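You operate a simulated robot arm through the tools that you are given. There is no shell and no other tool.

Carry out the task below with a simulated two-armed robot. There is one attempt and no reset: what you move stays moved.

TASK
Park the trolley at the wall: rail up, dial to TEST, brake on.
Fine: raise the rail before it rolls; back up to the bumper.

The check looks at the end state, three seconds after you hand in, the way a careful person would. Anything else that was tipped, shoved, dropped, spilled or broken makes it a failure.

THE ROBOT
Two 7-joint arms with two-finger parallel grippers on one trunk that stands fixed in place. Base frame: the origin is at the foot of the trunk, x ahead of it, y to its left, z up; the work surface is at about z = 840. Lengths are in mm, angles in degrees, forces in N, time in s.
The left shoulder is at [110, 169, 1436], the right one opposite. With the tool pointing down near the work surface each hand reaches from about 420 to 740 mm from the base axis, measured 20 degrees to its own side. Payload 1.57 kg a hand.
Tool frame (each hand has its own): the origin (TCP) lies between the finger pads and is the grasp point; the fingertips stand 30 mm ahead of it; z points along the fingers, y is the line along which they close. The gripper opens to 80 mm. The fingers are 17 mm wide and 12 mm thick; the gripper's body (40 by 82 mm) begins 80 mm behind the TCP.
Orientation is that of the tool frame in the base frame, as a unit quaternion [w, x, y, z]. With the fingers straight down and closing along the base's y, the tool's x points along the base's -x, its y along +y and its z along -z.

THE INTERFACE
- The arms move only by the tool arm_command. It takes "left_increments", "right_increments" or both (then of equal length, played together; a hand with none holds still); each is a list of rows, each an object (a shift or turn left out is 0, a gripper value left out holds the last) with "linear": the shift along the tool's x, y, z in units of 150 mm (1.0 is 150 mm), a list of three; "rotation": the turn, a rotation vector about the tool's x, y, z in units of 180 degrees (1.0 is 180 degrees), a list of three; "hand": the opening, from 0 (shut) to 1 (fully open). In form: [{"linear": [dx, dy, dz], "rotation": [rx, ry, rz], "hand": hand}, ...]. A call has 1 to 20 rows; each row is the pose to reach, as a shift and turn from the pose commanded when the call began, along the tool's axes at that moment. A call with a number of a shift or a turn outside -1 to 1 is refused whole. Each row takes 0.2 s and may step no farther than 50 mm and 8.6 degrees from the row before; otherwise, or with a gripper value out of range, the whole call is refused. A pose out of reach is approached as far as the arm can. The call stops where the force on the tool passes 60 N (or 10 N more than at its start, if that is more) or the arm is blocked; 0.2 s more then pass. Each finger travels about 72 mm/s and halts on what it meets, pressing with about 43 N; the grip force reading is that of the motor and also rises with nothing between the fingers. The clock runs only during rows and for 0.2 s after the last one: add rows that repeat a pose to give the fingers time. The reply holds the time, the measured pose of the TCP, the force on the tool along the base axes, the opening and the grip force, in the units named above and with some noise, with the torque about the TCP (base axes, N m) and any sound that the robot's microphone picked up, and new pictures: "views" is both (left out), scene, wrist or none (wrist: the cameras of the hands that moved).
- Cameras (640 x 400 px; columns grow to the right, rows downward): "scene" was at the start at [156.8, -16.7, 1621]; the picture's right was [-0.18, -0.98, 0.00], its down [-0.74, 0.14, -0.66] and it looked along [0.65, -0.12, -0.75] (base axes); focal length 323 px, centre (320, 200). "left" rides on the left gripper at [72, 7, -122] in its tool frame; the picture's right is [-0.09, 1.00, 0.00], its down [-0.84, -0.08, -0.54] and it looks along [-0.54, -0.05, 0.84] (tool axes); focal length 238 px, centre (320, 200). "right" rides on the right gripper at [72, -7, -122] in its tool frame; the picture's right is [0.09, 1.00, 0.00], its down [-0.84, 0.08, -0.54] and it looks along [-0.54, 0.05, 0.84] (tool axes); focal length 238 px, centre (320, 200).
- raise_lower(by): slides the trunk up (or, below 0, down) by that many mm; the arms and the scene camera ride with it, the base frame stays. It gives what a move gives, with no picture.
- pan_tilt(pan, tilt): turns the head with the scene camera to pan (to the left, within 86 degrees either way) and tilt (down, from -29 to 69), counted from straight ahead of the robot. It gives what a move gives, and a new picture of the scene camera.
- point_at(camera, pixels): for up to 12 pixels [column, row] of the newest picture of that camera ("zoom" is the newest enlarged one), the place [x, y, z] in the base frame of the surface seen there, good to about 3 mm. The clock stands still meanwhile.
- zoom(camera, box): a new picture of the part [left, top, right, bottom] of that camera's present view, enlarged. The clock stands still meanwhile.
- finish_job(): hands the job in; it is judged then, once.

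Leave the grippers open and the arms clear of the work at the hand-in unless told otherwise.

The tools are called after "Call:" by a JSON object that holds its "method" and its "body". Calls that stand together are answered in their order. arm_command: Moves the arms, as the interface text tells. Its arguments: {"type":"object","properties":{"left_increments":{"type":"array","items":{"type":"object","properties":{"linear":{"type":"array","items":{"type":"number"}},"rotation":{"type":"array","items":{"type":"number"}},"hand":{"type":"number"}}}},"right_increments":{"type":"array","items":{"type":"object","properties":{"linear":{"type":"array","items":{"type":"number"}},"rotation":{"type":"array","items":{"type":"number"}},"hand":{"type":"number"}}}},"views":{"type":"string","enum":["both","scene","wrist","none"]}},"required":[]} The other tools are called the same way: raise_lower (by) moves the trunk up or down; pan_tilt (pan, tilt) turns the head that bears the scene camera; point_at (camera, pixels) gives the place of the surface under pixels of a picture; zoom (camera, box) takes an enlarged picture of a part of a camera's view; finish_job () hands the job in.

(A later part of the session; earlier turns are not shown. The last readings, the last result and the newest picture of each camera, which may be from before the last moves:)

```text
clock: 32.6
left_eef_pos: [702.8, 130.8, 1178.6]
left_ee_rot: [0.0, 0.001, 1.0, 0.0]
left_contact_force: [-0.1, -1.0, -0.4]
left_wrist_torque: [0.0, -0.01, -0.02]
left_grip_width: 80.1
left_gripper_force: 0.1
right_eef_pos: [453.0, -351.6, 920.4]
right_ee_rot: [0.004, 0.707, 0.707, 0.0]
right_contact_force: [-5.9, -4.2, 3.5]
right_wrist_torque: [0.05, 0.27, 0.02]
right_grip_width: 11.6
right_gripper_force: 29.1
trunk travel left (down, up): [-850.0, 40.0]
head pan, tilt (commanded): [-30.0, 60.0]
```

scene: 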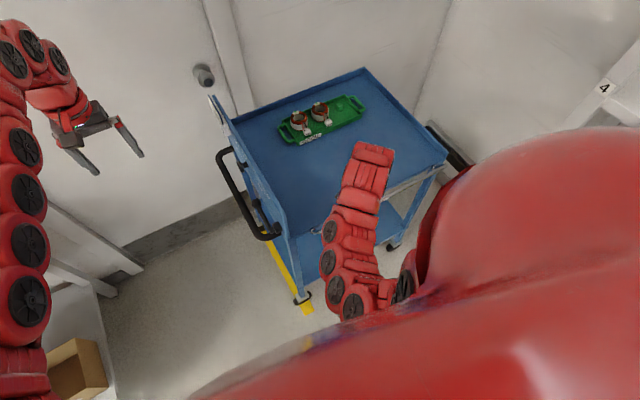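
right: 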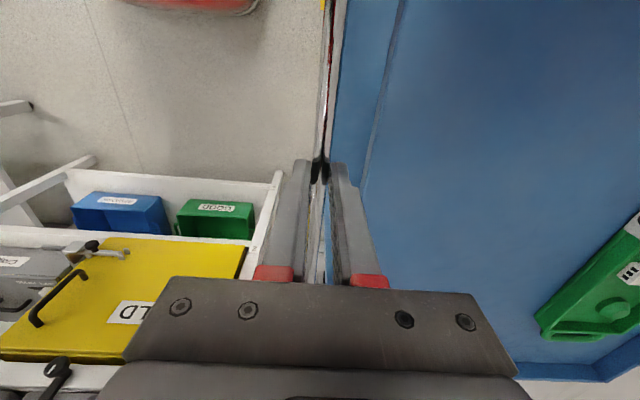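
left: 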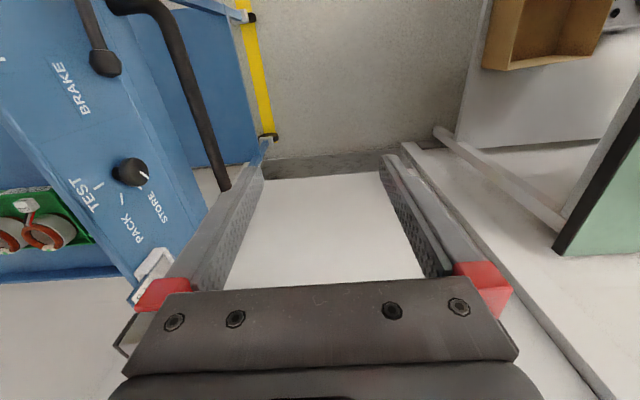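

Force has dropped to about 7 N; TCP at (453,920). I measure the bar again before continuing.

Call:
{"method": "point_at", "body": {"camera": "right", "pixels": [[328, 40], [326, 80], [323, 120], [320, 148], [313, 230], [315, 200]]}}

Call:
{"method": "zoom", "body": {"camera": "right", "box": [270, 100, 370, 290]}}

Call:
{"method": "zoom", "body": {"camera": "scene", "box": [290, 200, 350, 250]}}

Call:
{"method": "point_at", "body": {"camera": "zoom", "pixels": [[255, 235], [275, 255], [300, 270], [340, 275], [380, 265]]}}

```text
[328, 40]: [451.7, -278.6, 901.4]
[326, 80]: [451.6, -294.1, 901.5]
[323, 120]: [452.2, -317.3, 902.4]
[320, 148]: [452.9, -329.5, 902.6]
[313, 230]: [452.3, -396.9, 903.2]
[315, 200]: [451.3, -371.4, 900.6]
```

```text
2.11 times, centred on (320, 195) of right
```

zoom: 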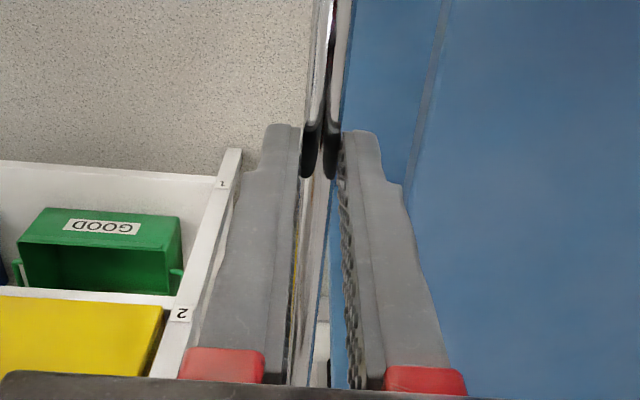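

```text
8.00 times, centred on (320, 225) of scene
```

zoom: 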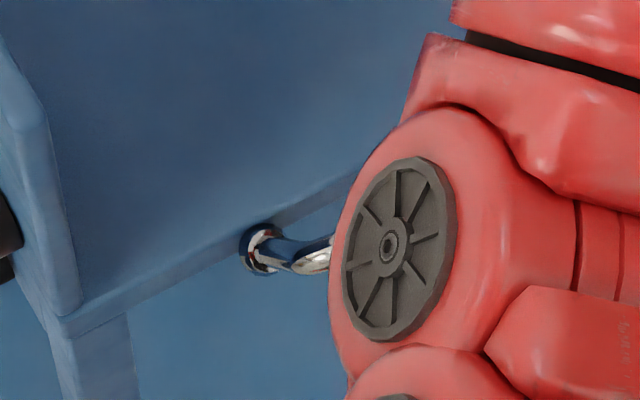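

```text
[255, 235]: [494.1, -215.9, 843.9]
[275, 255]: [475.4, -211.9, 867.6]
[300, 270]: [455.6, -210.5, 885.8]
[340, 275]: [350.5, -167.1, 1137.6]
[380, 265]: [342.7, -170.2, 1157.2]
```

The bar (centre ≈(452,896), rail at ~58°) sits near the fingertips. From here a pure +x push raises it, so I loosen the grip to ~16 mm (bar stays caged between the fingers) and move +x about 36 mm at constant height.

Call:
{"method": "arm_command", "body": {"right_increments": [{"linear": [0, 0, 0], "hand": 0.21}, {"linear": [0, 0.03, 0], "hand": 0.21}, {"linear": [0, 0.07, 0], "hand": 0.21}, {"linear": [0, 0.11, 0], "hand": 0.21}, {"linear": [0, 0.15, 0], "hand": 0.21}, {"linear": [0, 0.19, 0], "hand": 0.21}, {"linear": [0, 0.22, 0], "hand": 0.21}], "views": "both"}}

```text
clock: 34.2
left_eef_pos: [704.5, 130.8, 1178.1]
left_ee_rot: [0.0, 0.0, 1.0, 0.001]
left_contact_force: [-0.2, -0.6, -0.3]
left_wrist_torque: [0.02, -0.01, -0.03]
left_grip_width: 80.0
left_gripper_force: 0.0
right_eef_pos: [486.2, -351.1, 918.6]
right_ee_rot: [0.004, 0.707, 0.707, 0.001]
right_contact_force: [2.5, -0.8, -0.9]
right_wrist_torque: [-0.04, -0.03, 0.04]
right_grip_width: 18.7
right_gripper_force: 0.7
trunk travel left (down, up): [-850.0, 40.0]
head pan, tilt (commanded): [-30.0, 60.0]
```

scene: 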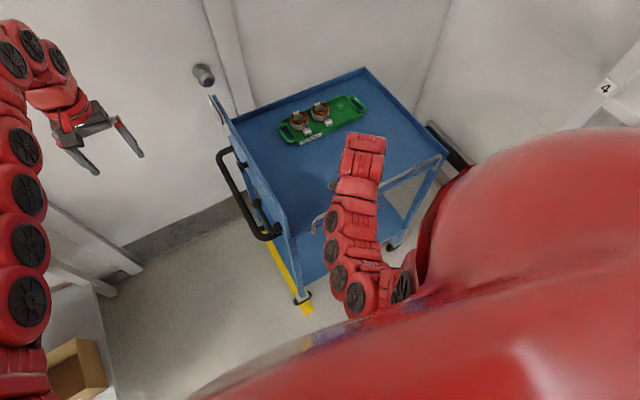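
right: 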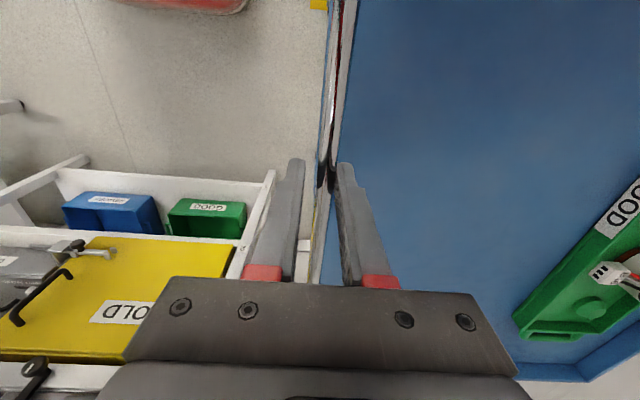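

Call:
{"method": "point_at", "body": {"camera": "right", "pixels": [[338, 40], [334, 80], [329, 120], [324, 160], [316, 230], [313, 260]]}}

Call:
{"method": "zoom", "body": {"camera": "right", "box": [270, 100, 370, 290]}}

Call:
{"method": "zoom", "body": {"camera": "scene", "box": [300, 130, 460, 260]}}

```text
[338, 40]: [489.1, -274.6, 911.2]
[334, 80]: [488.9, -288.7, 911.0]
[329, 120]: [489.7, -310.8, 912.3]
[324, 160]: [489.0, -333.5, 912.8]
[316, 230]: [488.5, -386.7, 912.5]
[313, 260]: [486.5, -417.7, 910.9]
```

```text
2.11 times, centred on (320, 195) of right
```

zoom: 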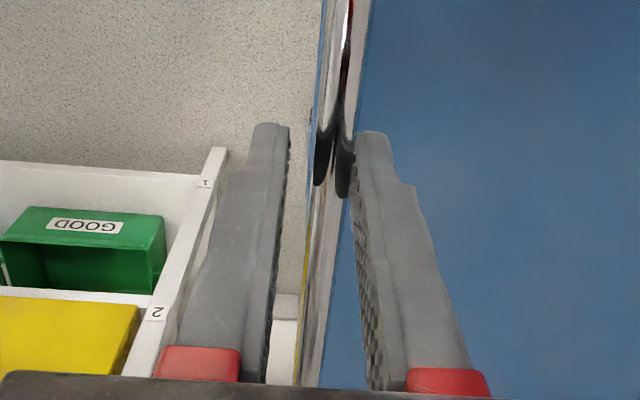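

```text
3.08 times, centred on (380, 195) of scene
```

zoom: 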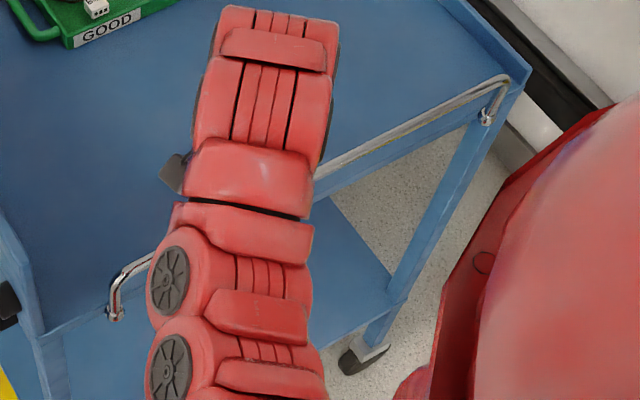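

The bar is now at (489, ~906), directly above the hinge (x≈489), i.e. upright. I open the fingers and lift clear straight up to see whether it stays.

Call:
{"method": "arm_command", "body": {"right_increments": [{"hand": 0.4}, {"hand": 0.6}, {"hand": 0.8}, {"hand": 0.8}], "views": "wrist"}}

Call:
{"method": "point_at", "body": {"camera": "right", "pixels": [[338, 40], [334, 80], [329, 120], [324, 160], [316, 230]]}}

```text
clock: 35.2
left_eef_pos: [703.8, 131.8, 1179.2]
left_ee_rot: [0.0, 0.0, 1.0, -0.001]
left_contact_force: [-0.6, -0.1, 0.1]
left_wrist_torque: [-0.05, 0.03, -0.03]
left_grip_width: 80.0
left_gripper_force: 0.0
right_eef_pos: [486.3, -350.8, 919.8]
right_ee_rot: [0.003, 0.708, 0.706, 0.0]
right_contact_force: [0.5, -0.7, 0.6]
right_wrist_torque: [0.03, 0.0, -0.03]
right_grip_width: 63.9
right_gripper_force: 0.1
trunk travel left (down, up): [-850.0, 40.0]
head pan, tilt (commanded): [-30.0, 60.0]
```

right: 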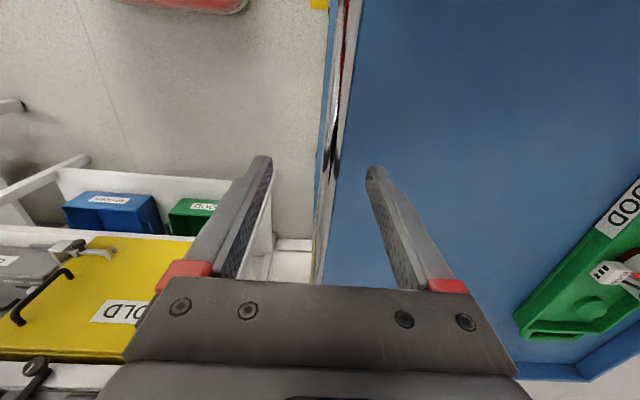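

```text
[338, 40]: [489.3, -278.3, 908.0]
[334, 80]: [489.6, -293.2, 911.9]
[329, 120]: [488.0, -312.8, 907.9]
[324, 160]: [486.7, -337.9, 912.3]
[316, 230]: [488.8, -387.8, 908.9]
```

The rail stays up by itself. I lift the right hand 45 mm clear of the bar, then draw it back to x≈400 in front of the trolley, keeping it off the rail.

Call:
{"method": "arm_command", "body": {"right_increments": [{"linear": [0, 0, -0.1]}, {"linear": [0, 0, -0.2]}, {"linear": [0, 0, -0.3]}, {"linear": [0, 0, -0.37]}, {"linear": [0, -0.1, -0.37]}, {"linear": [0, -0.25, -0.37]}, {"linear": [0, -0.4, -0.37]}, {"linear": [0, -0.57, -0.35]}, {"linear": [0, -0.62, -0.3]}], "views": "both"}}

```text
clock: 37.2
left_eef_pos: [703.8, 130.2, 1178.5]
left_ee_rot: [0.0, 0.0, 1.0, -0.001]
left_contact_force: [-0.1, -0.4, 0.1]
left_wrist_torque: [0.03, 0.03, -0.01]
left_grip_width: 79.8
left_gripper_force: 0.0
right_eef_pos: [392.7, -350.9, 963.8]
right_ee_rot: [0.002, 0.707, 0.707, -0.001]
right_contact_force: [0.1, 0.4, 0.2]
right_wrist_torque: [-0.03, 0.0, 0.01]
right_grip_width: 63.8
right_gripper_force: 0.0
trunk travel left (down, up): [-850.0, 40.0]
head pan, tilt (commanded): [-30.0, 60.0]
```

scene: 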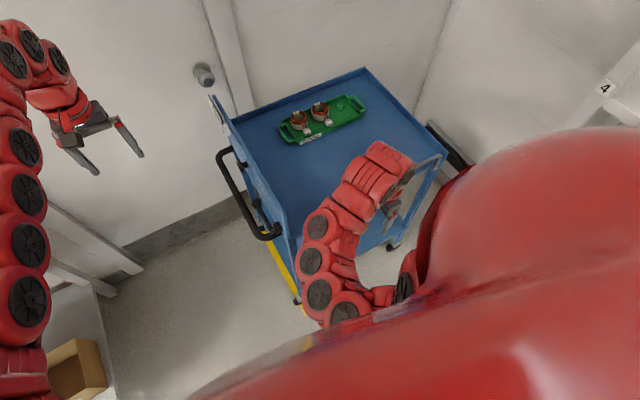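
right: 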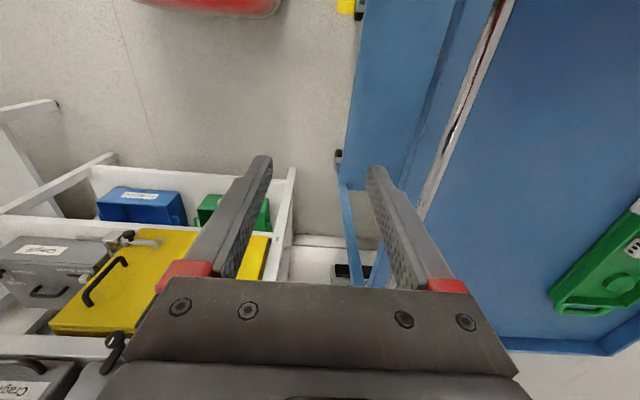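

Hand is clear at (393,-351,964). Before lowering the trunk I check where the right arm's links are, since they will descend with it.

Call:
{"method": "point_at", "body": {"camera": "scene", "pixels": [[385, 155], [365, 180], [345, 205], [320, 225], [312, 260], [318, 295], [345, 312], [306, 225], [402, 160], [130, 75], [80, 120], [20, 150]]}}

```text
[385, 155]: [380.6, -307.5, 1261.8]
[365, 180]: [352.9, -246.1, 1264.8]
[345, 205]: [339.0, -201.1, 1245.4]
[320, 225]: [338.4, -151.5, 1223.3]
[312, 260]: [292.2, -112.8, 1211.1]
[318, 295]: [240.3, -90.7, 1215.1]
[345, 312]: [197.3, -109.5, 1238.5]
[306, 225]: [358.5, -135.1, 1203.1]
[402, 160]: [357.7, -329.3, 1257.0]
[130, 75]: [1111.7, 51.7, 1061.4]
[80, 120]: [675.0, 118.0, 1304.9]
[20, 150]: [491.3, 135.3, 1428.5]
```

The right arm's links stay at x<440, clear of the trolley when lowered. I also check the left side for obstacles by panning the head left.

Call:
{"method": "pan_tilt", "body": {"pan": 25, "tilt": 50}}

Call:
{"method": "point_at", "body": {"camera": "scene", "pixels": [[100, 100], [200, 200], [300, 300], [320, 200], [400, 200], [450, 300], [250, 350], [150, 300], [100, 200], [50, 350]]}}

```text
clock: 38.5
left_eef_pos: [703.7, 130.7, 1178.0]
left_ee_rot: [0.001, 0.0, 1.0, 0.0]
left_contact_force: [0.9, 0.3, 0.6]
left_wrist_torque: [-0.03, -0.02, -0.01]
left_grip_width: 80.0
left_gripper_force: 0.2
right_eef_pos: [394.3, -351.1, 964.9]
right_ee_rot: [0.003, 0.708, 0.706, 0.0]
right_contact_force: [0.2, 0.6, 0.5]
right_wrist_torque: [0.01, -0.01, 0.0]
right_grip_width: 64.0
right_gripper_force: 0.1
trunk travel left (down, up): [-850.0, 40.0]
head pan, tilt (commanded): [25.0, 50.0]
```

scene: 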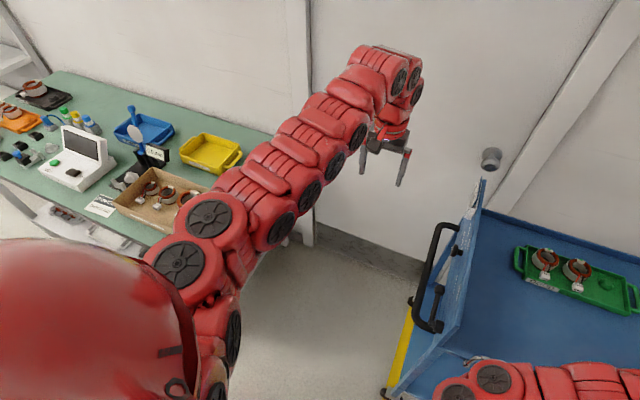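

```text
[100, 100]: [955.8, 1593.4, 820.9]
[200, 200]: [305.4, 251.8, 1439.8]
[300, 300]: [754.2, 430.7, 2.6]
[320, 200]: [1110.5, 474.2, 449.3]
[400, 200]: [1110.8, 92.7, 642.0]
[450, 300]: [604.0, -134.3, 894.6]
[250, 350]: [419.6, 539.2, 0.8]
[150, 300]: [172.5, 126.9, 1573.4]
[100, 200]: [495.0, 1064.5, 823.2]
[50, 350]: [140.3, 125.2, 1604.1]
```

There's a bench with trays on the left at z≈820. I measure its right edge to know how far I must keep the left arm from it.

Call:
{"method": "point_at", "body": {"camera": "scene", "pixels": [[262, 135], [240, 160], [210, 150], [190, 195], [160, 195], [140, 240], [80, 70]]}}

Call:
{"method": "zoom", "body": {"camera": "scene", "box": [390, 140, 560, 340]}}

```text
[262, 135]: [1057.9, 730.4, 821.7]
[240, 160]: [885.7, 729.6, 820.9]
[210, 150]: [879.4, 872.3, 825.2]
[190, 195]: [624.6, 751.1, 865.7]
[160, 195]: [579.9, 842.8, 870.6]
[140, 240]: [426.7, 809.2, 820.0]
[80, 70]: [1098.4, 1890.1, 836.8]
```

```text
2.00 times, centred on (475, 240) of scene
```

zoom: 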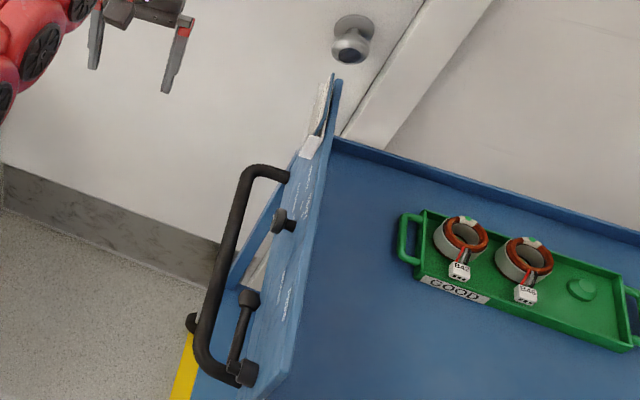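

The bench edge is at y≈730, well away. I lower the trunk by 380 mm to bring the shoulders nearer the panel's height.

Call:
{"method": "raise_lower", "body": {"by": -380}}

```text
clock: 42.1
left_eef_pos: [704.4, 130.2, 799.0]
left_ee_rot: [0.001, 0.001, 1.0, 0.0]
left_contact_force: [-0.1, 0.2, -0.5]
left_wrist_torque: [0.01, 0.01, -0.01]
left_grip_width: 79.9
left_gripper_force: 0.1
right_eef_pos: [394.5, -350.1, 583.5]
right_ee_rot: [0.003, 0.708, 0.706, 0.0]
right_contact_force: [0.3, -0.2, 0.0]
right_wrist_torque: [0.01, -0.04, 0.0]
right_grip_width: 63.7
right_gripper_force: 0.1
trunk travel left (down, up): [-470.0, 420.0]
head pan, tilt (commanded): [25.0, 50.0]
```

Now I raise the left hand and turn it about its x axis so the fingers point toward the panel (-y), ending near (640, 200, 930) for a frontal view.

Call:
{"method": "arm_command", "body": {"left_increments": [{"linear": [0.036, 0.039, -0.073], "rotation": [0.045, 0, 0]}, {"linear": [0.072, 0.078, -0.146], "rotation": [0.09, 0, 0]}, {"linear": [0.107, 0.117, -0.22], "rotation": [0.136, 0, 0]}, {"linear": [0.143, 0.156, -0.29], "rotation": [0.182, 0, 0]}, {"linear": [0.178, 0.195, -0.365], "rotation": [0.227, 0, 0]}, {"linear": [0.214, 0.234, -0.437], "rotation": [0.273, 0, 0]}, {"linear": [0.25, 0.273, -0.51], "rotation": [0.318, 0, 0]}, {"linear": [0.285, 0.312, -0.583], "rotation": [0.364, 0, 0]}, {"linear": [0.32, 0.35, -0.655], "rotation": [0.409, 0, 0]}, {"linear": [0.356, 0.39, -0.728], "rotation": [0.455, 0, 0]}, {"linear": [0.427, 0.467, -0.873], "rotation": [0.5, 0, 0]}, {"linear": [0.427, 0.467, -0.873], "rotation": [0.5, 0, 0]}], "views": "both"}}

```text
clock: 44.7
left_eef_pos: [633.4, 198.7, 935.9]
left_ee_rot: [0.0, 0.0, -0.707, 0.707]
left_contact_force: [0.6, -0.5, -0.6]
left_wrist_torque: [0.02, -0.01, -0.03]
left_grip_width: 80.0
left_gripper_force: 0.1
left hand out of reach, approached as far as the arm can: row 11, 12
right_eef_pos: [394.3, -350.6, 584.3]
right_ee_rot: [0.003, 0.708, 0.706, 0.0]
right_contact_force: [-0.1, 0.1, -0.9]
right_wrist_torque: [-0.01, 0.0, -0.03]
right_grip_width: 64.1
right_gripper_force: 0.0
trunk travel left (down, up): [-470.0, 420.0]
head pan, tilt (commanded): [25.0, 50.0]
```

scene: 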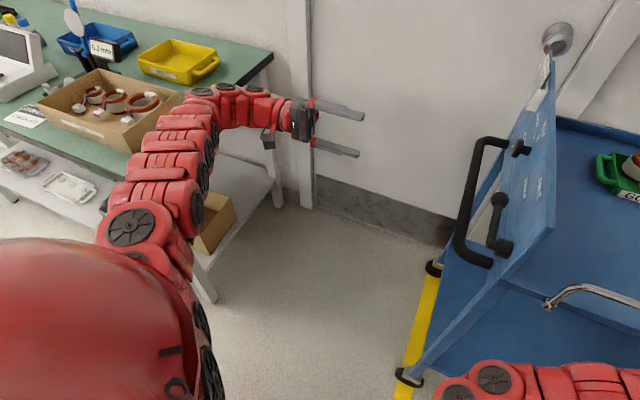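
left: 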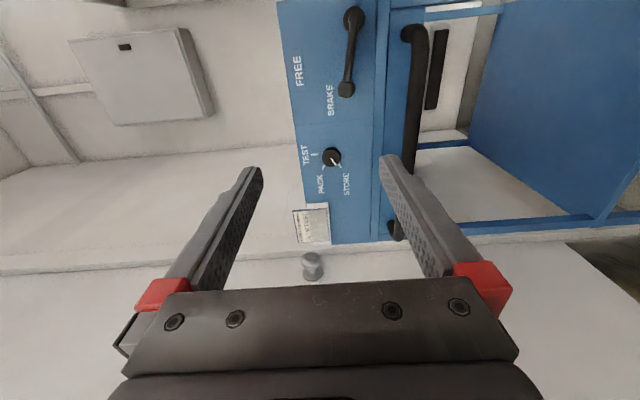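

Now a good frontal view of the panel (image right = down in the room, image down = +x). I enlarge it to read dial and lever.

Call:
{"method": "zoom", "body": {"camera": "left", "box": [270, 0, 430, 130]}}

Call:
{"method": "point_at", "body": {"camera": "zoom", "pixels": [[320, 200], [330, 90], [310, 340], [330, 280], [130, 280], [260, 390], [480, 130], [520, 320]]}}

Call:
{"method": "zoom", "body": {"camera": "left", "box": [280, 120, 380, 250]}}

Call:
{"method": "point_at", "body": {"camera": "zoom", "pixels": [[320, 120], [300, 130], [270, 110], [280, 210], [360, 150], [310, 160], [340, 140], [330, 70], [200, 340], [60, 320]]}}

```text
3.08 times, centred on (350, 65) of left
```

zoom: 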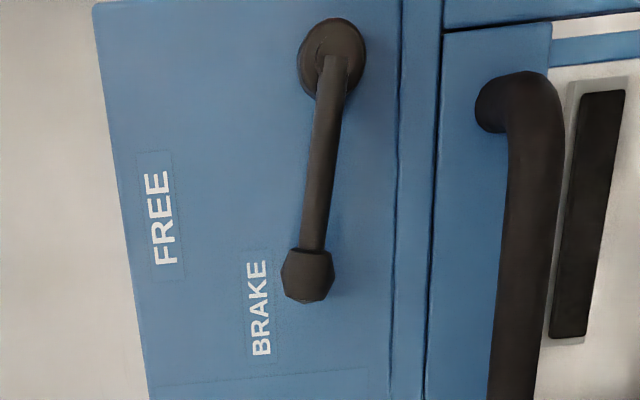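

```text
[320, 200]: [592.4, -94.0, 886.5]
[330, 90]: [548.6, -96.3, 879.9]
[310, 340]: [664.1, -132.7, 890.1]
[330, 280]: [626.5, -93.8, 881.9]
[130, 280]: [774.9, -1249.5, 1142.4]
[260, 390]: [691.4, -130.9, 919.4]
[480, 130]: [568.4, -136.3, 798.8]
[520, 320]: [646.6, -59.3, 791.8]
```

```text
3.08 times, centred on (330, 185) of left
```

zoom: 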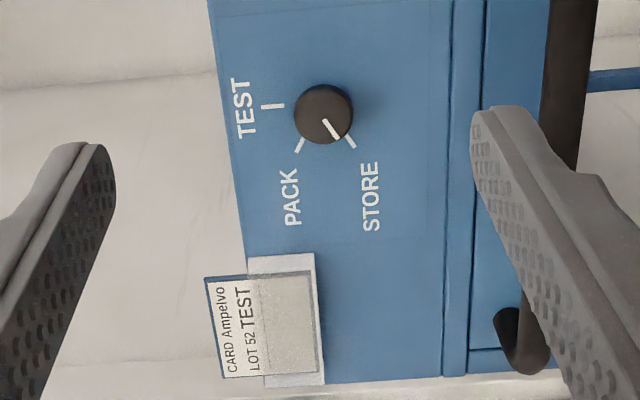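

```text
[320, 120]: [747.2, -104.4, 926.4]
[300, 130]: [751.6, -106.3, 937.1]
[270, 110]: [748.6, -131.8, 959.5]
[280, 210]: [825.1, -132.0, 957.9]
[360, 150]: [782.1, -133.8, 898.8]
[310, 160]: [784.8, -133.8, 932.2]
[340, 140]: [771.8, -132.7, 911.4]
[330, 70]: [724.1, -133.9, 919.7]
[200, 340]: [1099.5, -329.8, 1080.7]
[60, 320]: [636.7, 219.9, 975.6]
```

Reading the panel (upright): TEST is at 12 o'clock, PACK about 60° to the left, STORE about 120° to the left and down; the pointer is at STORE, so the knob must turn 120° clockwise as seen from the front (positive about the tool's z). Also the lever currently points horizontally at... FREE is the label up-right, BRAKE beside the lever's tip; I'll study that further. Next: bring the left hand in front of the knob axis (745, y, 926), pre-rolled by -60° so that the full 120° turn is centred on the wrist's range.

Call:
{"method": "arm_command", "body": {"left_increments": [{"linear": [-0.062, 0.006, 0.077], "rotation": [0, 0, -0.028]}, {"linear": [-0.125, 0.011, 0.155], "rotation": [0, 0, -0.056]}, {"linear": [-0.187, 0.017, 0.232], "rotation": [0, 0, -0.083]}, {"linear": [-0.249, 0.022, 0.309], "rotation": [0, 0, -0.111]}, {"linear": [-0.311, 0.028, 0.386], "rotation": [0, 0, -0.139]}, {"linear": [-0.374, 0.034, 0.464], "rotation": [0, 0, -0.167]}, {"linear": [-0.436, 0.039, 0.541], "rotation": [0, 0, -0.194]}, {"linear": [-0.498, 0.045, 0.618], "rotation": [0, 0, -0.222]}, {"linear": [-0.56, 0.05, 0.695], "rotation": [0, 0, -0.25]}, {"linear": [-0.622, 0.056, 0.773], "rotation": [0, 0, -0.278]}, {"linear": [-0.685, 0.061, 0.85], "rotation": [0, 0, -0.306]}, {"linear": [-0.747, 0.067, 0.927], "rotation": [0, 0, -0.333]}, {"linear": [-0.747, 0.067, 0.927], "rotation": [0, 0, -0.333]}], "views": "both"}}

```text
clock: 47.5
left_eef_pos: [693.1, 53.5, 931.4]
left_ee_rot: [-0.341, -0.341, 0.62, -0.619]
left_contact_force: [0.5, 0.3, 0.0]
left_wrist_torque: [0.0, 0.01, -0.01]
left_grip_width: 79.9
left_gripper_force: 0.0
left hand out of reach, approached as far as the arm can: row 4, 5, 6, 7, 8, 9, 10, 11, 12, 13
right_eef_pos: [392.7, -351.8, 585.3]
right_ee_rot: [0.003, 0.707, 0.707, -0.001]
right_contact_force: [0.8, 0.0, 0.8]
right_wrist_torque: [0.02, 0.04, -0.02]
right_grip_width: 64.1
right_gripper_force: 0.0
trunk travel left (down, up): [-470.0, 420.0]
head pan, tilt (commanded): [25.0, 50.0]
```

scene: 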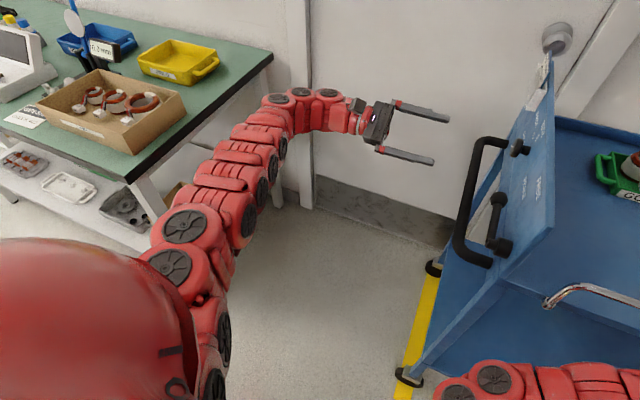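
left: 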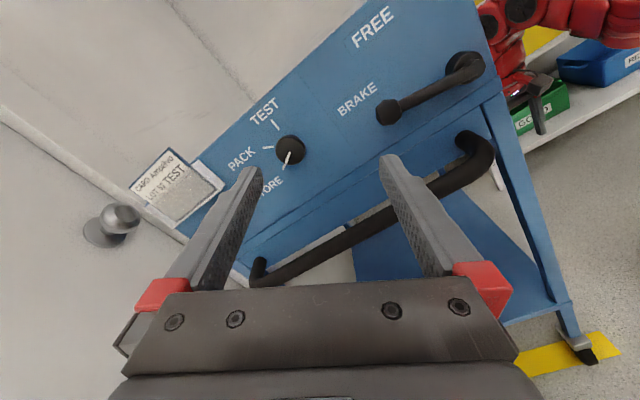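

Near full stretch: the hand got to (693,54,931). With the shoulder at dial height the stretch is shorter, so I lower the trunk by another 190 mm (hands stay clear: left fingers at y≥23, right hand in front of the trolley).

Call:
{"method": "raise_lower", "body": {"by": -190}}

```text
clock: 49.6
left_eef_pos: [694.1, 54.1, 741.2]
left_ee_rot: [-0.341, -0.341, 0.62, -0.619]
left_contact_force: [-0.1, 1.0, -0.4]
left_wrist_torque: [0.0, -0.01, 0.03]
left_grip_width: 80.0
left_gripper_force: 0.1
right_eef_pos: [394.1, -351.1, 394.4]
right_ee_rot: [0.002, 0.707, 0.707, 0.0]
right_contact_force: [0.5, -0.3, 0.3]
right_wrist_torque: [-0.03, -0.02, -0.01]
right_grip_width: 63.7
right_gripper_force: 0.0
trunk travel left (down, up): [-280.0, 610.0]
head pan, tilt (commanded): [25.0, 50.0]
```

Now I raise the left hand to the knob's axis: about (745, 40, 926).

Call:
{"method": "arm_command", "body": {"left_increments": [{"linear": [0.072, -0.079, 0.008]}, {"linear": [0.143, -0.158, 0.016]}, {"linear": [0.215, -0.237, 0.024]}, {"linear": [0.287, -0.316, 0.031]}, {"linear": [0.358, -0.395, 0.039]}, {"linear": [0.43, -0.474, 0.047]}, {"linear": [0.502, -0.553, 0.055]}, {"linear": [0.573, -0.632, 0.063]}, {"linear": [0.645, -0.711, 0.071]}, {"linear": [0.717, -0.79, 0.078]}, {"linear": [0.788, -0.869, 0.086]}, {"linear": [0.86, -0.948, 0.094]}, {"linear": [0.86, -0.948, 0.094]}], "views": "both"}}

```text
clock: 52.4
left_eef_pos: [709.4, 31.0, 903.8]
left_ee_rot: [0.341, 0.342, -0.619, 0.62]
left_contact_force: [0.2, 0.4, -0.3]
left_wrist_torque: [-0.03, 0.01, 0.01]
left_grip_width: 80.1
left_gripper_force: 0.1
left hand out of reach, approached as far as the arm can: row 5, 6, 7, 8, 9, 10, 11, 12, 13
right_eef_pos: [394.5, -349.7, 394.3]
right_ee_rot: [0.003, 0.707, 0.707, 0.0]
right_contact_force: [-1.0, 1.3, -0.7]
right_wrist_torque: [0.02, -0.01, 0.0]
right_grip_width: 64.0
right_gripper_force: 0.0
trunk travel left (down, up): [-280.0, 610.0]
head pan, tilt (commanded): [25.0, 50.0]
```

scene: 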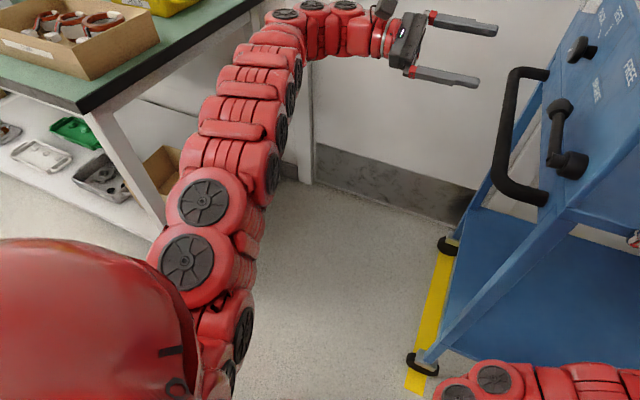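
left: 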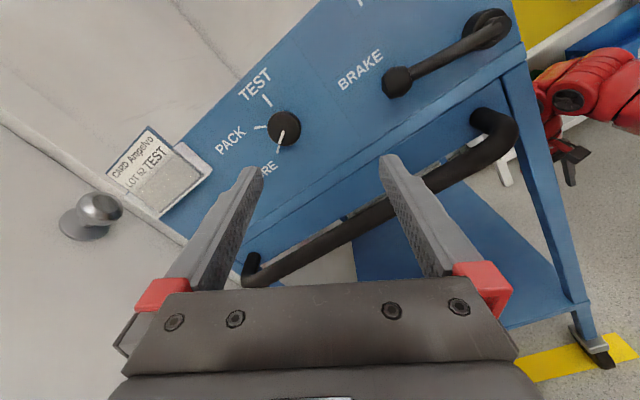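

Reached (709,31,904); moving toward -y brings the wrist nearer the shoulder line and frees reach. I advance to y≈-55 (fingertips ~20 mm short of the knob face), then shift toward the knob axis.

Call:
{"method": "arm_command", "body": {"left_increments": [{"linear": [0, 0, 0.1]}, {"linear": [0, 0, 0.2]}, {"linear": [0, 0, 0.3]}, {"linear": [0, 0, 0.4]}, {"linear": [0, 0, 0.5]}, {"linear": [0, 0, 0.573]}, {"linear": [0, -0.05, 0.573]}, {"linear": [0, -0.1, 0.573]}, {"linear": [0, -0.15, 0.573]}, {"linear": [-0.005, -0.2, 0.573]}, {"linear": [-0.005, -0.24, 0.573]}, {"linear": [-0.005, -0.281, 0.573]}, {"linear": [-0.005, -0.281, 0.573]}], "views": "both"}}

```text
clock: 55.2
left_eef_pos: [722.3, -50.7, 909.6]
left_ee_rot: [-0.342, -0.342, 0.62, -0.618]
left_contact_force: [-0.5, 0.4, -0.1]
left_wrist_torque: [0.0, 0.01, 0.0]
left_grip_width: 79.9
left_gripper_force: 0.1
left hand out of reach, approached as far as the arm can: row 9, 10, 11, 12, 13
right_eef_pos: [393.4, -351.9, 395.0]
right_ee_rot: [0.003, 0.708, 0.706, 0.0]
right_contact_force: [-0.5, 0.3, 0.8]
right_wrist_torque: [0.0, -0.01, -0.02]
right_grip_width: 63.7
right_gripper_force: 0.0
trunk travel left (down, up): [-280.0, 610.0]
head pan, tilt (commanded): [25.0, 50.0]
```

scene: 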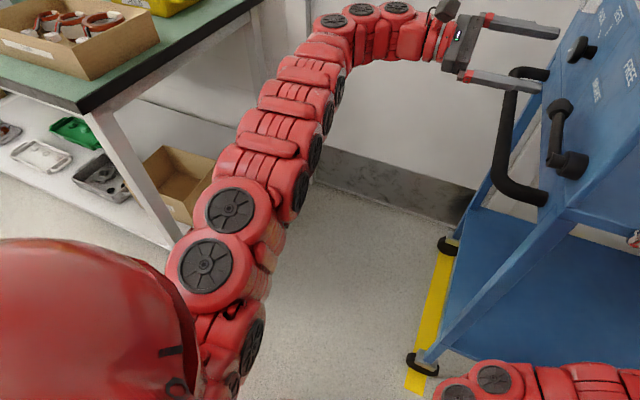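
left: 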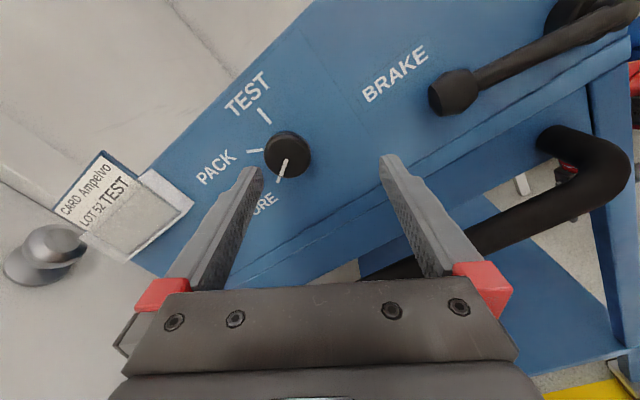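

The straight-in pose tops out about 20 mm short in x. With the fingers closing vertically I can yaw the hand ~15° (wrist nearer, pads still parallel to the knob axis). First I roll the hand back so the fingers close vertically.

Call:
{"method": "arm_command", "body": {"left_increments": [{"linear": [0, 0, -0.05], "rotation": [0, 0, 0.04]}, {"linear": [0, 0, -0.1], "rotation": [0, 0, 0.08]}, {"linear": [0, 0, -0.1], "rotation": [0, 0, 0.12]}, {"linear": [0, 0, -0.1], "rotation": [0, 0, 0.16]}, {"linear": [0, 0, -0.1], "rotation": [0, 0, 0.2]}, {"linear": [0, 0, -0.1], "rotation": [0, 0, 0.24]}, {"linear": [0, 0, -0.1], "rotation": [0, 0, 0.28]}, {"linear": [0, 0, -0.1], "rotation": [0, 0, 0.32]}, {"linear": [0, 0, -0.1], "rotation": [0, 0, 0.32]}], "views": "none"}}

```text
clock: 57.2
left_eef_pos: [723.4, -37.3, 911.5]
left_ee_rot: [0.0, 0.0, -0.707, 0.707]
left_contact_force: [0.9, -0.4, 0.0]
left_wrist_torque: [0.02, -0.01, -0.03]
left_grip_width: 80.0
left_gripper_force: 0.0
right_eef_pos: [395.1, -349.4, 394.2]
right_ee_rot: [0.003, 0.708, 0.706, -0.001]
right_contact_force: [0.1, -0.4, -0.8]
right_wrist_torque: [0.03, 0.02, 0.0]
right_grip_width: 64.0
right_gripper_force: 0.0
trunk travel left (down, up): [-280.0, 610.0]
head pan, tilt (commanded): [25.0, 50.0]
```

Now I add the 15° yaw (about the tool's y) and move to a pre-grasp about (733,-54,926), then look.

Call:
{"method": "arm_command", "body": {"left_increments": [{"linear": [-0.01, -0.02, 0.02], "rotation": [0, -0.028, 0]}, {"linear": [-0.03, -0.04, 0.04], "rotation": [0, -0.056, 0]}, {"linear": [-0.05, -0.06, 0.07], "rotation": [0, -0.083, 0]}, {"linear": [-0.067, -0.097, 0.108], "rotation": [0, -0.083, 0]}, {"linear": [-0.067, -0.097, 0.108], "rotation": [0, -0.083, 0]}], "views": "both"}}

```text
clock: 58.4
left_eef_pos: [735.2, -53.3, 926.4]
left_ee_rot: [0.092, -0.092, 0.702, -0.7]
left_contact_force: [0.6, 0.8, -0.4]
left_wrist_torque: [0.01, 0.0, -0.02]
left_grip_width: 80.0
left_gripper_force: 0.0
right_eef_pos: [392.8, -351.2, 393.3]
right_ee_rot: [0.003, 0.708, 0.707, -0.001]
right_contact_force: [-0.5, -0.1, 0.0]
right_wrist_torque: [0.01, -0.01, -0.01]
right_grip_width: 64.0
right_gripper_force: 0.0
trunk travel left (down, up): [-280.0, 610.0]
head pan, tilt (commanded): [25.0, 50.0]
```

scene: 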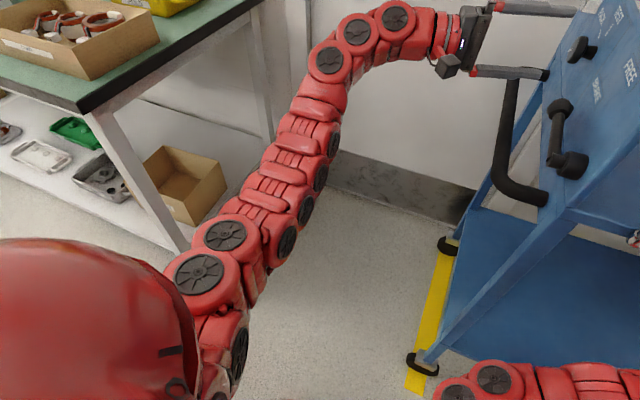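
left: 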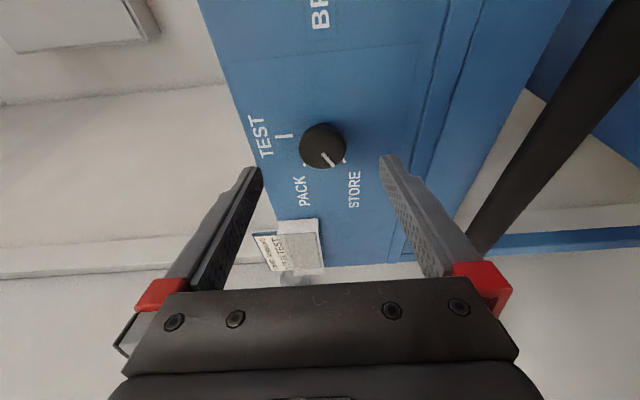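

All reachable now; the knob lies between the fingers in the view. I enlarge and measure the knob for an exact axis.

Call:
{"method": "zoom", "body": {"camera": "left", "box": [260, 90, 390, 220]}}

Call:
{"method": "point_at", "body": {"camera": "zoom", "pixels": [[315, 170], [250, 175], [385, 170], [315, 105], [330, 240], [320, 140], [290, 190], [350, 200], [205, 115], [265, 215]]}}

```text
3.08 times, centred on (325, 155) of left
```

zoom: 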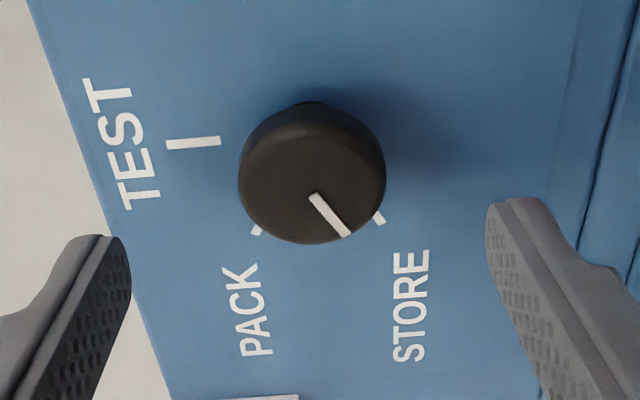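

```text
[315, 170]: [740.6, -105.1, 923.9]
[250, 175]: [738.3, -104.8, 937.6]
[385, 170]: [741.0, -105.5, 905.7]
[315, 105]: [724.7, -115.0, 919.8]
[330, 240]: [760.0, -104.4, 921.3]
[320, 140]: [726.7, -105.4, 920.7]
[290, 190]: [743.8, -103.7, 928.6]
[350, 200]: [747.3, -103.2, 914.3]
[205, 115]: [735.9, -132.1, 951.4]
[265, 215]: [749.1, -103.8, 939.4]
```

The knob's axis is at about (741.5, 922.5), radius ~18, face at y≈-105. I pre-roll -30° about the knob's axis, advance so the fingertips are ~6 mm short of the panel, and close on the knob.

Call:
{"method": "arm_command", "body": {"left_increments": [{"linear": [0.009, 0.006, 0.0], "rotation": [-0.0108, 0, -0.0403]}, {"linear": [0.018, 0.013, 0.0], "rotation": [-0.0216, 0, -0.0805]}, {"linear": [0.026, 0.02, 0.0], "rotation": [-0.0324, 0, -0.1208]}, {"linear": [0.035, 0.026, 0.0], "rotation": [-0.0432, 0, -0.161]}, {"linear": [0.035, 0.026, 0.07], "rotation": [-0.0432, 0, -0.161]}, {"linear": [0.035, 0.026, 0.14], "rotation": [-0.0432, 0, -0.161]}, {"linear": [0.035, 0.026, 0.21], "rotation": [-0.0432, 0, -0.161]}, {"linear": [0.035, 0.026, 0.26], "rotation": [-0.0432, 0, -0.161]}, {"linear": [0.035, 0.026, 0.293], "rotation": [-0.0432, 0, -0.161]}, {"linear": [0.035, 0.026, 0.293], "rotation": [-0.0432, 0, -0.161]}], "views": "both"}}

```text
clock: 60.6
left_eef_pos: [740.1, -98.1, 921.8]
left_ee_rot: [-0.093, -0.271, 0.701, -0.653]
left_contact_force: [0.0, 0.3, 0.1]
left_wrist_torque: [0.03, -0.04, 0.0]
left_grip_width: 79.7
left_gripper_force: 0.1
right_eef_pos: [394.4, -351.6, 393.3]
right_ee_rot: [0.004, 0.707, 0.707, 0.0]
right_contact_force: [0.1, 1.0, -0.4]
right_wrist_torque: [0.01, -0.02, 0.03]
right_grip_width: 64.2
right_gripper_force: 0.2
trunk travel left (down, up): [-280.0, 610.0]
head pan, tilt (commanded): [25.0, 50.0]
```

scene: 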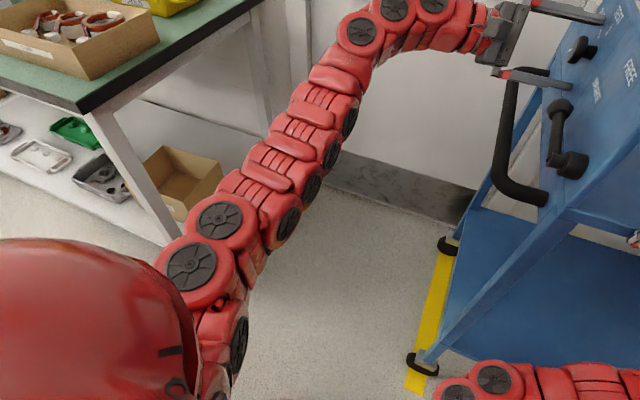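
left: 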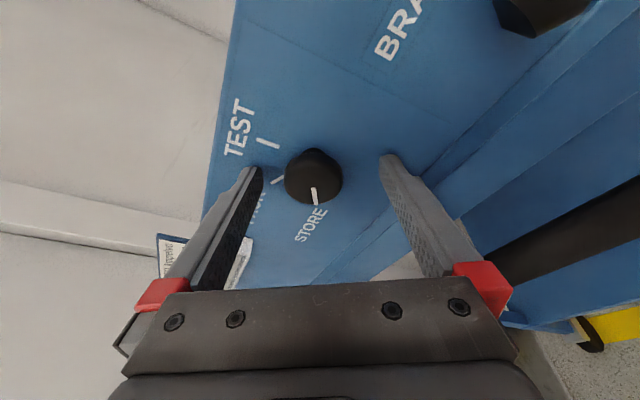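

Orientation and position as planned: TCP (740,-98,922), knob between the fingers. I close the fingers on the knob.

Call:
{"method": "arm_command", "body": {"left_increments": [{"hand": 0.7}, {"hand": 0.5}, {"hand": 0.38}, {"hand": 0.33}, {"hand": 0.3}, {"hand": 0.3}], "views": "wrist"}}

```text
clock: 62.0
left_eef_pos: [739.9, -99.3, 923.3]
left_ee_rot: [-0.093, -0.271, 0.7, -0.654]
left_contact_force: [10.6, -3.6, 19.3]
left_wrist_torque: [-0.2, -0.08, 0.25]
left_grip_width: 43.4
left_gripper_force: 10.7
right_eef_pos: [394.4, -351.2, 394.4]
right_ee_rot: [0.004, 0.707, 0.707, 0.001]
right_contact_force: [0.0, -0.5, 0.0]
right_wrist_torque: [0.01, 0.03, -0.01]
right_grip_width: 64.1
right_gripper_force: 0.1
trunk travel left (down, up): [-280.0, 610.0]
head pan, tilt (commanded): [25.0, 50.0]
```

left: 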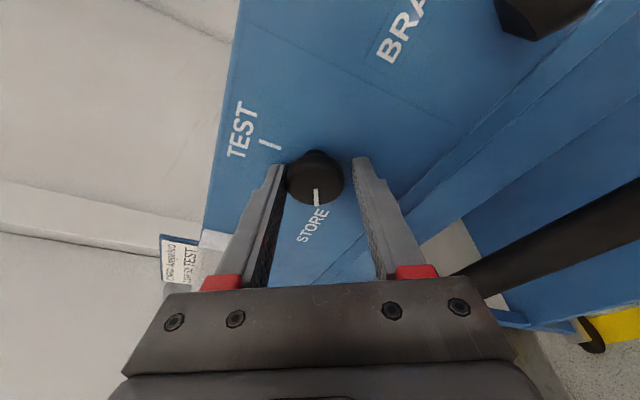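

The upper finger met the knob first (22 N sideways), so the axis lies ~4 mm toward that side. I shift the hand by 4 mm along -y of the tool and let the fingers close fully.

Call:
{"method": "arm_command", "body": {"left_increments": [{"linear": [0, -0.01, 0], "hand": 0.3}, {"linear": [0, -0.02, 0], "hand": 0.3}, {"linear": [0, -0.027, 0], "hand": 0.3}, {"linear": [0, -0.027, 0], "hand": 0.3}], "views": "wrist"}}

```text
clock: 63.0
left_eef_pos: [742.6, -98.3, 924.7]
left_ee_rot: [-0.092, -0.272, 0.701, -0.653]
left_contact_force: [10.4, -2.0, 13.4]
left_wrist_torque: [-0.15, -0.08, 0.16]
left_grip_width: 38.9
left_gripper_force: 8.6
right_eef_pos: [392.9, -350.4, 395.1]
right_ee_rot: [0.004, 0.707, 0.707, 0.0]
right_contact_force: [-0.1, -0.8, 0.2]
right_wrist_torque: [0.0, -0.01, -0.01]
right_grip_width: 63.9
right_gripper_force: 0.0
trunk travel left (down, up): [-280.0, 610.0]
head pan, tilt (commanded): [25.0, 50.0]
```

left: 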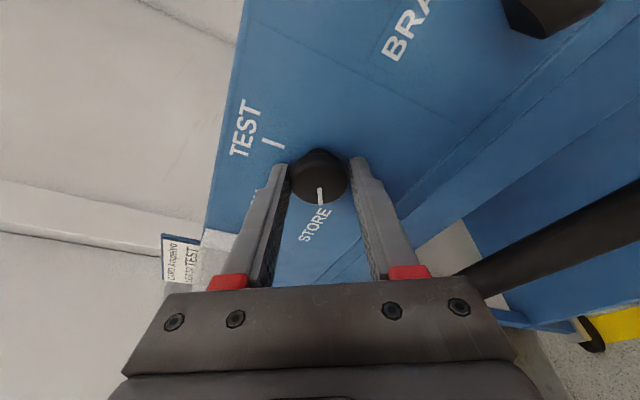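

Still one-sided (17 N, width 38.9). Another 3 mm the same way.

Call:
{"method": "arm_command", "body": {"left_increments": [{"linear": [0, -0.01, 0], "hand": 0.3}, {"linear": [0, -0.02, 0], "hand": 0.3}, {"linear": [0, -0.02, 0], "hand": 0.3}, {"linear": [0, -0.02, 0], "hand": 0.3}], "views": "wrist"}}

```text
clock: 64.0
left_eef_pos: [741.9, -98.2, 926.0]
left_ee_rot: [-0.095, -0.27, 0.703, -0.651]
left_contact_force: [-14.9, 3.0, -8.3]
left_wrist_torque: [0.18, 0.09, -0.19]
left_grip_width: 37.4
left_gripper_force: 43.4
right_eef_pos: [392.7, -350.7, 393.9]
right_ee_rot: [0.004, 0.707, 0.707, 0.0]
right_contact_force: [0.5, -0.2, -0.7]
right_wrist_torque: [0.0, 0.0, 0.0]
right_grip_width: 63.7
right_gripper_force: 0.1
trunk travel left (down, up): [-280.0, 610.0]
head pan, tilt (commanded): [25.0, 50.0]
```

left: 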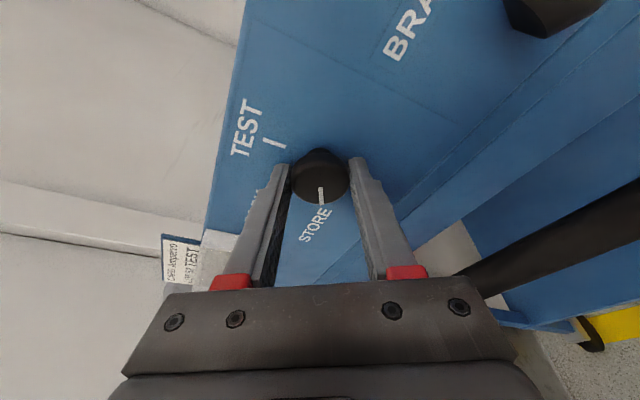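

Firm grip now: 37.4 mm, 43 N. I turn the hand +60° about the knob's own axis (re-centring 2 mm), watching forces.

Call:
{"method": "arm_command", "body": {"left_increments": [{"linear": [0, 0.006, 0], "rotation": [0.0086, 0, 0.0322], "hand": 0.3}, {"linear": [0, 0.012, 0], "rotation": [0.0173, 0, 0.0644], "hand": 0.3}, {"linear": [0, 0.012, 0], "rotation": [0.0259, 0, 0.0966], "hand": 0.3}, {"linear": [0, 0.012, 0], "rotation": [0.0345, 0, 0.1288], "hand": 0.3}, {"linear": [0, 0.012, 0], "rotation": [0.0432, 0, 0.161], "hand": 0.3}, {"linear": [0, 0.012, 0], "rotation": [0.0518, 0, 0.1932], "hand": 0.3}, {"linear": [0, 0.012, 0], "rotation": [0.0604, 0, 0.2254], "hand": 0.3}, {"linear": [0, 0.012, 0], "rotation": [0.069, 0, 0.2576], "hand": 0.3}, {"linear": [0, 0.012, 0], "rotation": [0.0777, 0, 0.2898], "hand": 0.3}, {"linear": [0, 0.012, 0], "rotation": [0.0863, 0, 0.322], "hand": 0.3}, {"linear": [0, 0.012, 0], "rotation": [0.0863, 0, 0.322], "hand": 0.3}], "views": "both"}}

```text
clock: 66.4
left_eef_pos: [743.1, -98.6, 923.3]
left_ee_rot: [-0.27, -0.091, -0.655, 0.7]
left_contact_force: [-14.0, -2.3, -32.3]
left_wrist_torque: [0.32, 0.03, 0.18]
left_grip_width: 37.1
left_gripper_force: 43.2
right_eef_pos: [394.3, -351.1, 394.5]
right_ee_rot: [0.003, 0.708, 0.707, -0.002]
right_contact_force: [-0.2, -0.8, 1.3]
right_wrist_torque: [-0.01, 0.0, 0.0]
right_grip_width: 63.8
right_gripper_force: 0.0
trunk travel left (down, up): [-280.0, 610.0]
head pan, tilt (commanded): [25.0, 50.0]
```

scene: 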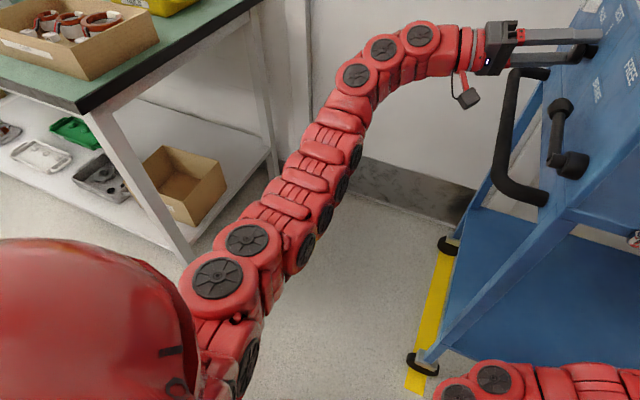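
left: 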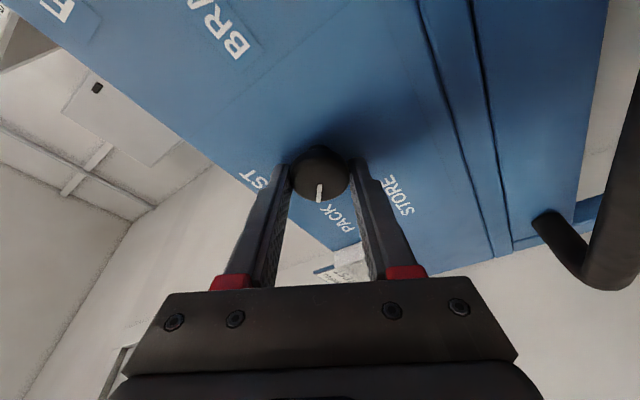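

The knob turned with the hand and the pointer now aims at PACK. I open the fingers and read the free pose before re-gripping.

Call:
{"method": "arm_command", "body": {"left_increments": [{"hand": 0.6}, {"hand": 0.8}, {"hand": 0.95}, {"hand": 0.95}], "views": "wrist"}}

```text
clock: 67.4
left_eef_pos: [741.2, -97.0, 927.5]
left_ee_rot: [-0.27, -0.092, -0.654, 0.701]
left_contact_force: [0.5, -0.2, 0.4]
left_wrist_torque: [0.03, 0.01, -0.06]
left_grip_width: 76.0
left_gripper_force: 0.1
right_eef_pos: [393.7, -350.5, 395.0]
right_ee_rot: [0.002, 0.708, 0.706, -0.002]
right_contact_force: [-0.7, -0.8, -0.4]
right_wrist_torque: [0.01, -0.01, -0.02]
right_grip_width: 63.7
right_gripper_force: 0.2
trunk travel left (down, up): [-280.0, 610.0]
head pan, tilt (commanded): [25.0, 50.0]
```

left: 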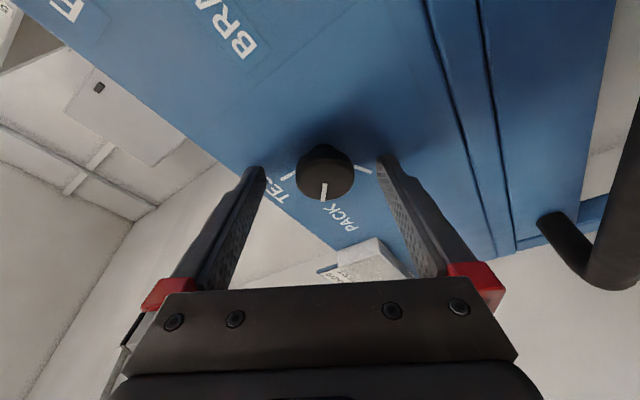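

Dial is at PACK. I turn the open hand back -60° around the knob and close again.

Call:
{"method": "arm_command", "body": {"left_increments": [{"linear": [0, 0.016, 0.007], "rotation": [-0.0108, 0, -0.0403]}, {"linear": [0, 0.016, 0.007], "rotation": [-0.0216, 0, -0.0805]}, {"linear": [0, 0.016, 0.007], "rotation": [-0.0324, 0, -0.1208]}, {"linear": [0, 0.016, 0.007], "rotation": [-0.0432, 0, -0.161]}, {"linear": [0, 0.016, 0.007], "rotation": [-0.0539, 0, -0.2013]}, {"linear": [0, 0.016, 0.007], "rotation": [-0.0647, 0, -0.2415]}, {"linear": [0, 0.016, 0.007], "rotation": [-0.0755, 0, -0.2818]}, {"linear": [0, 0.016, 0.007], "rotation": [-0.0863, 0, -0.322]}, {"linear": [0, 0.016, 0.007], "rotation": [-0.0863, 0, -0.322], "hand": 0.7}, {"linear": [0, 0.016, 0.007], "rotation": [-0.0863, 0, -0.322], "hand": 0.5}, {"linear": [0, 0.016, 0.007], "rotation": [-0.0863, 0, -0.322], "hand": 0.4}, {"linear": [0, 0.016, 0.007], "rotation": [-0.0863, 0, -0.322], "hand": 0.3}, {"linear": [0, 0.016, 0.007], "rotation": [-0.0863, 0, -0.322], "hand": 0.3}, {"linear": [0, 0.016, 0.007], "rotation": [-0.0863, 0, -0.322], "hand": 0.3}], "views": "wrist"}}

```text
clock: 70.4
left_eef_pos: [743.9, -99.9, 925.0]
left_ee_rot: [-0.093, -0.271, 0.702, -0.653]
left_contact_force: [9.3, -2.0, 10.8]
left_wrist_torque: [-0.16, 0.03, 0.09]
left_grip_width: 37.4
left_gripper_force: 43.8
right_eef_pos: [393.1, -350.5, 393.5]
right_ee_rot: [0.003, 0.707, 0.707, 0.0]
right_contact_force: [-0.1, 0.6, 0.0]
right_wrist_torque: [-0.01, 0.04, -0.03]
right_grip_width: 64.0
right_gripper_force: 0.0
trunk travel left (down, up): [-280.0, 610.0]
head pan, tilt (commanded): [25.0, 50.0]
```

left: 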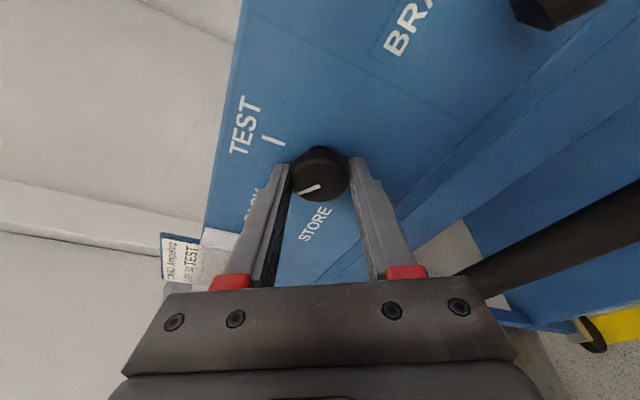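

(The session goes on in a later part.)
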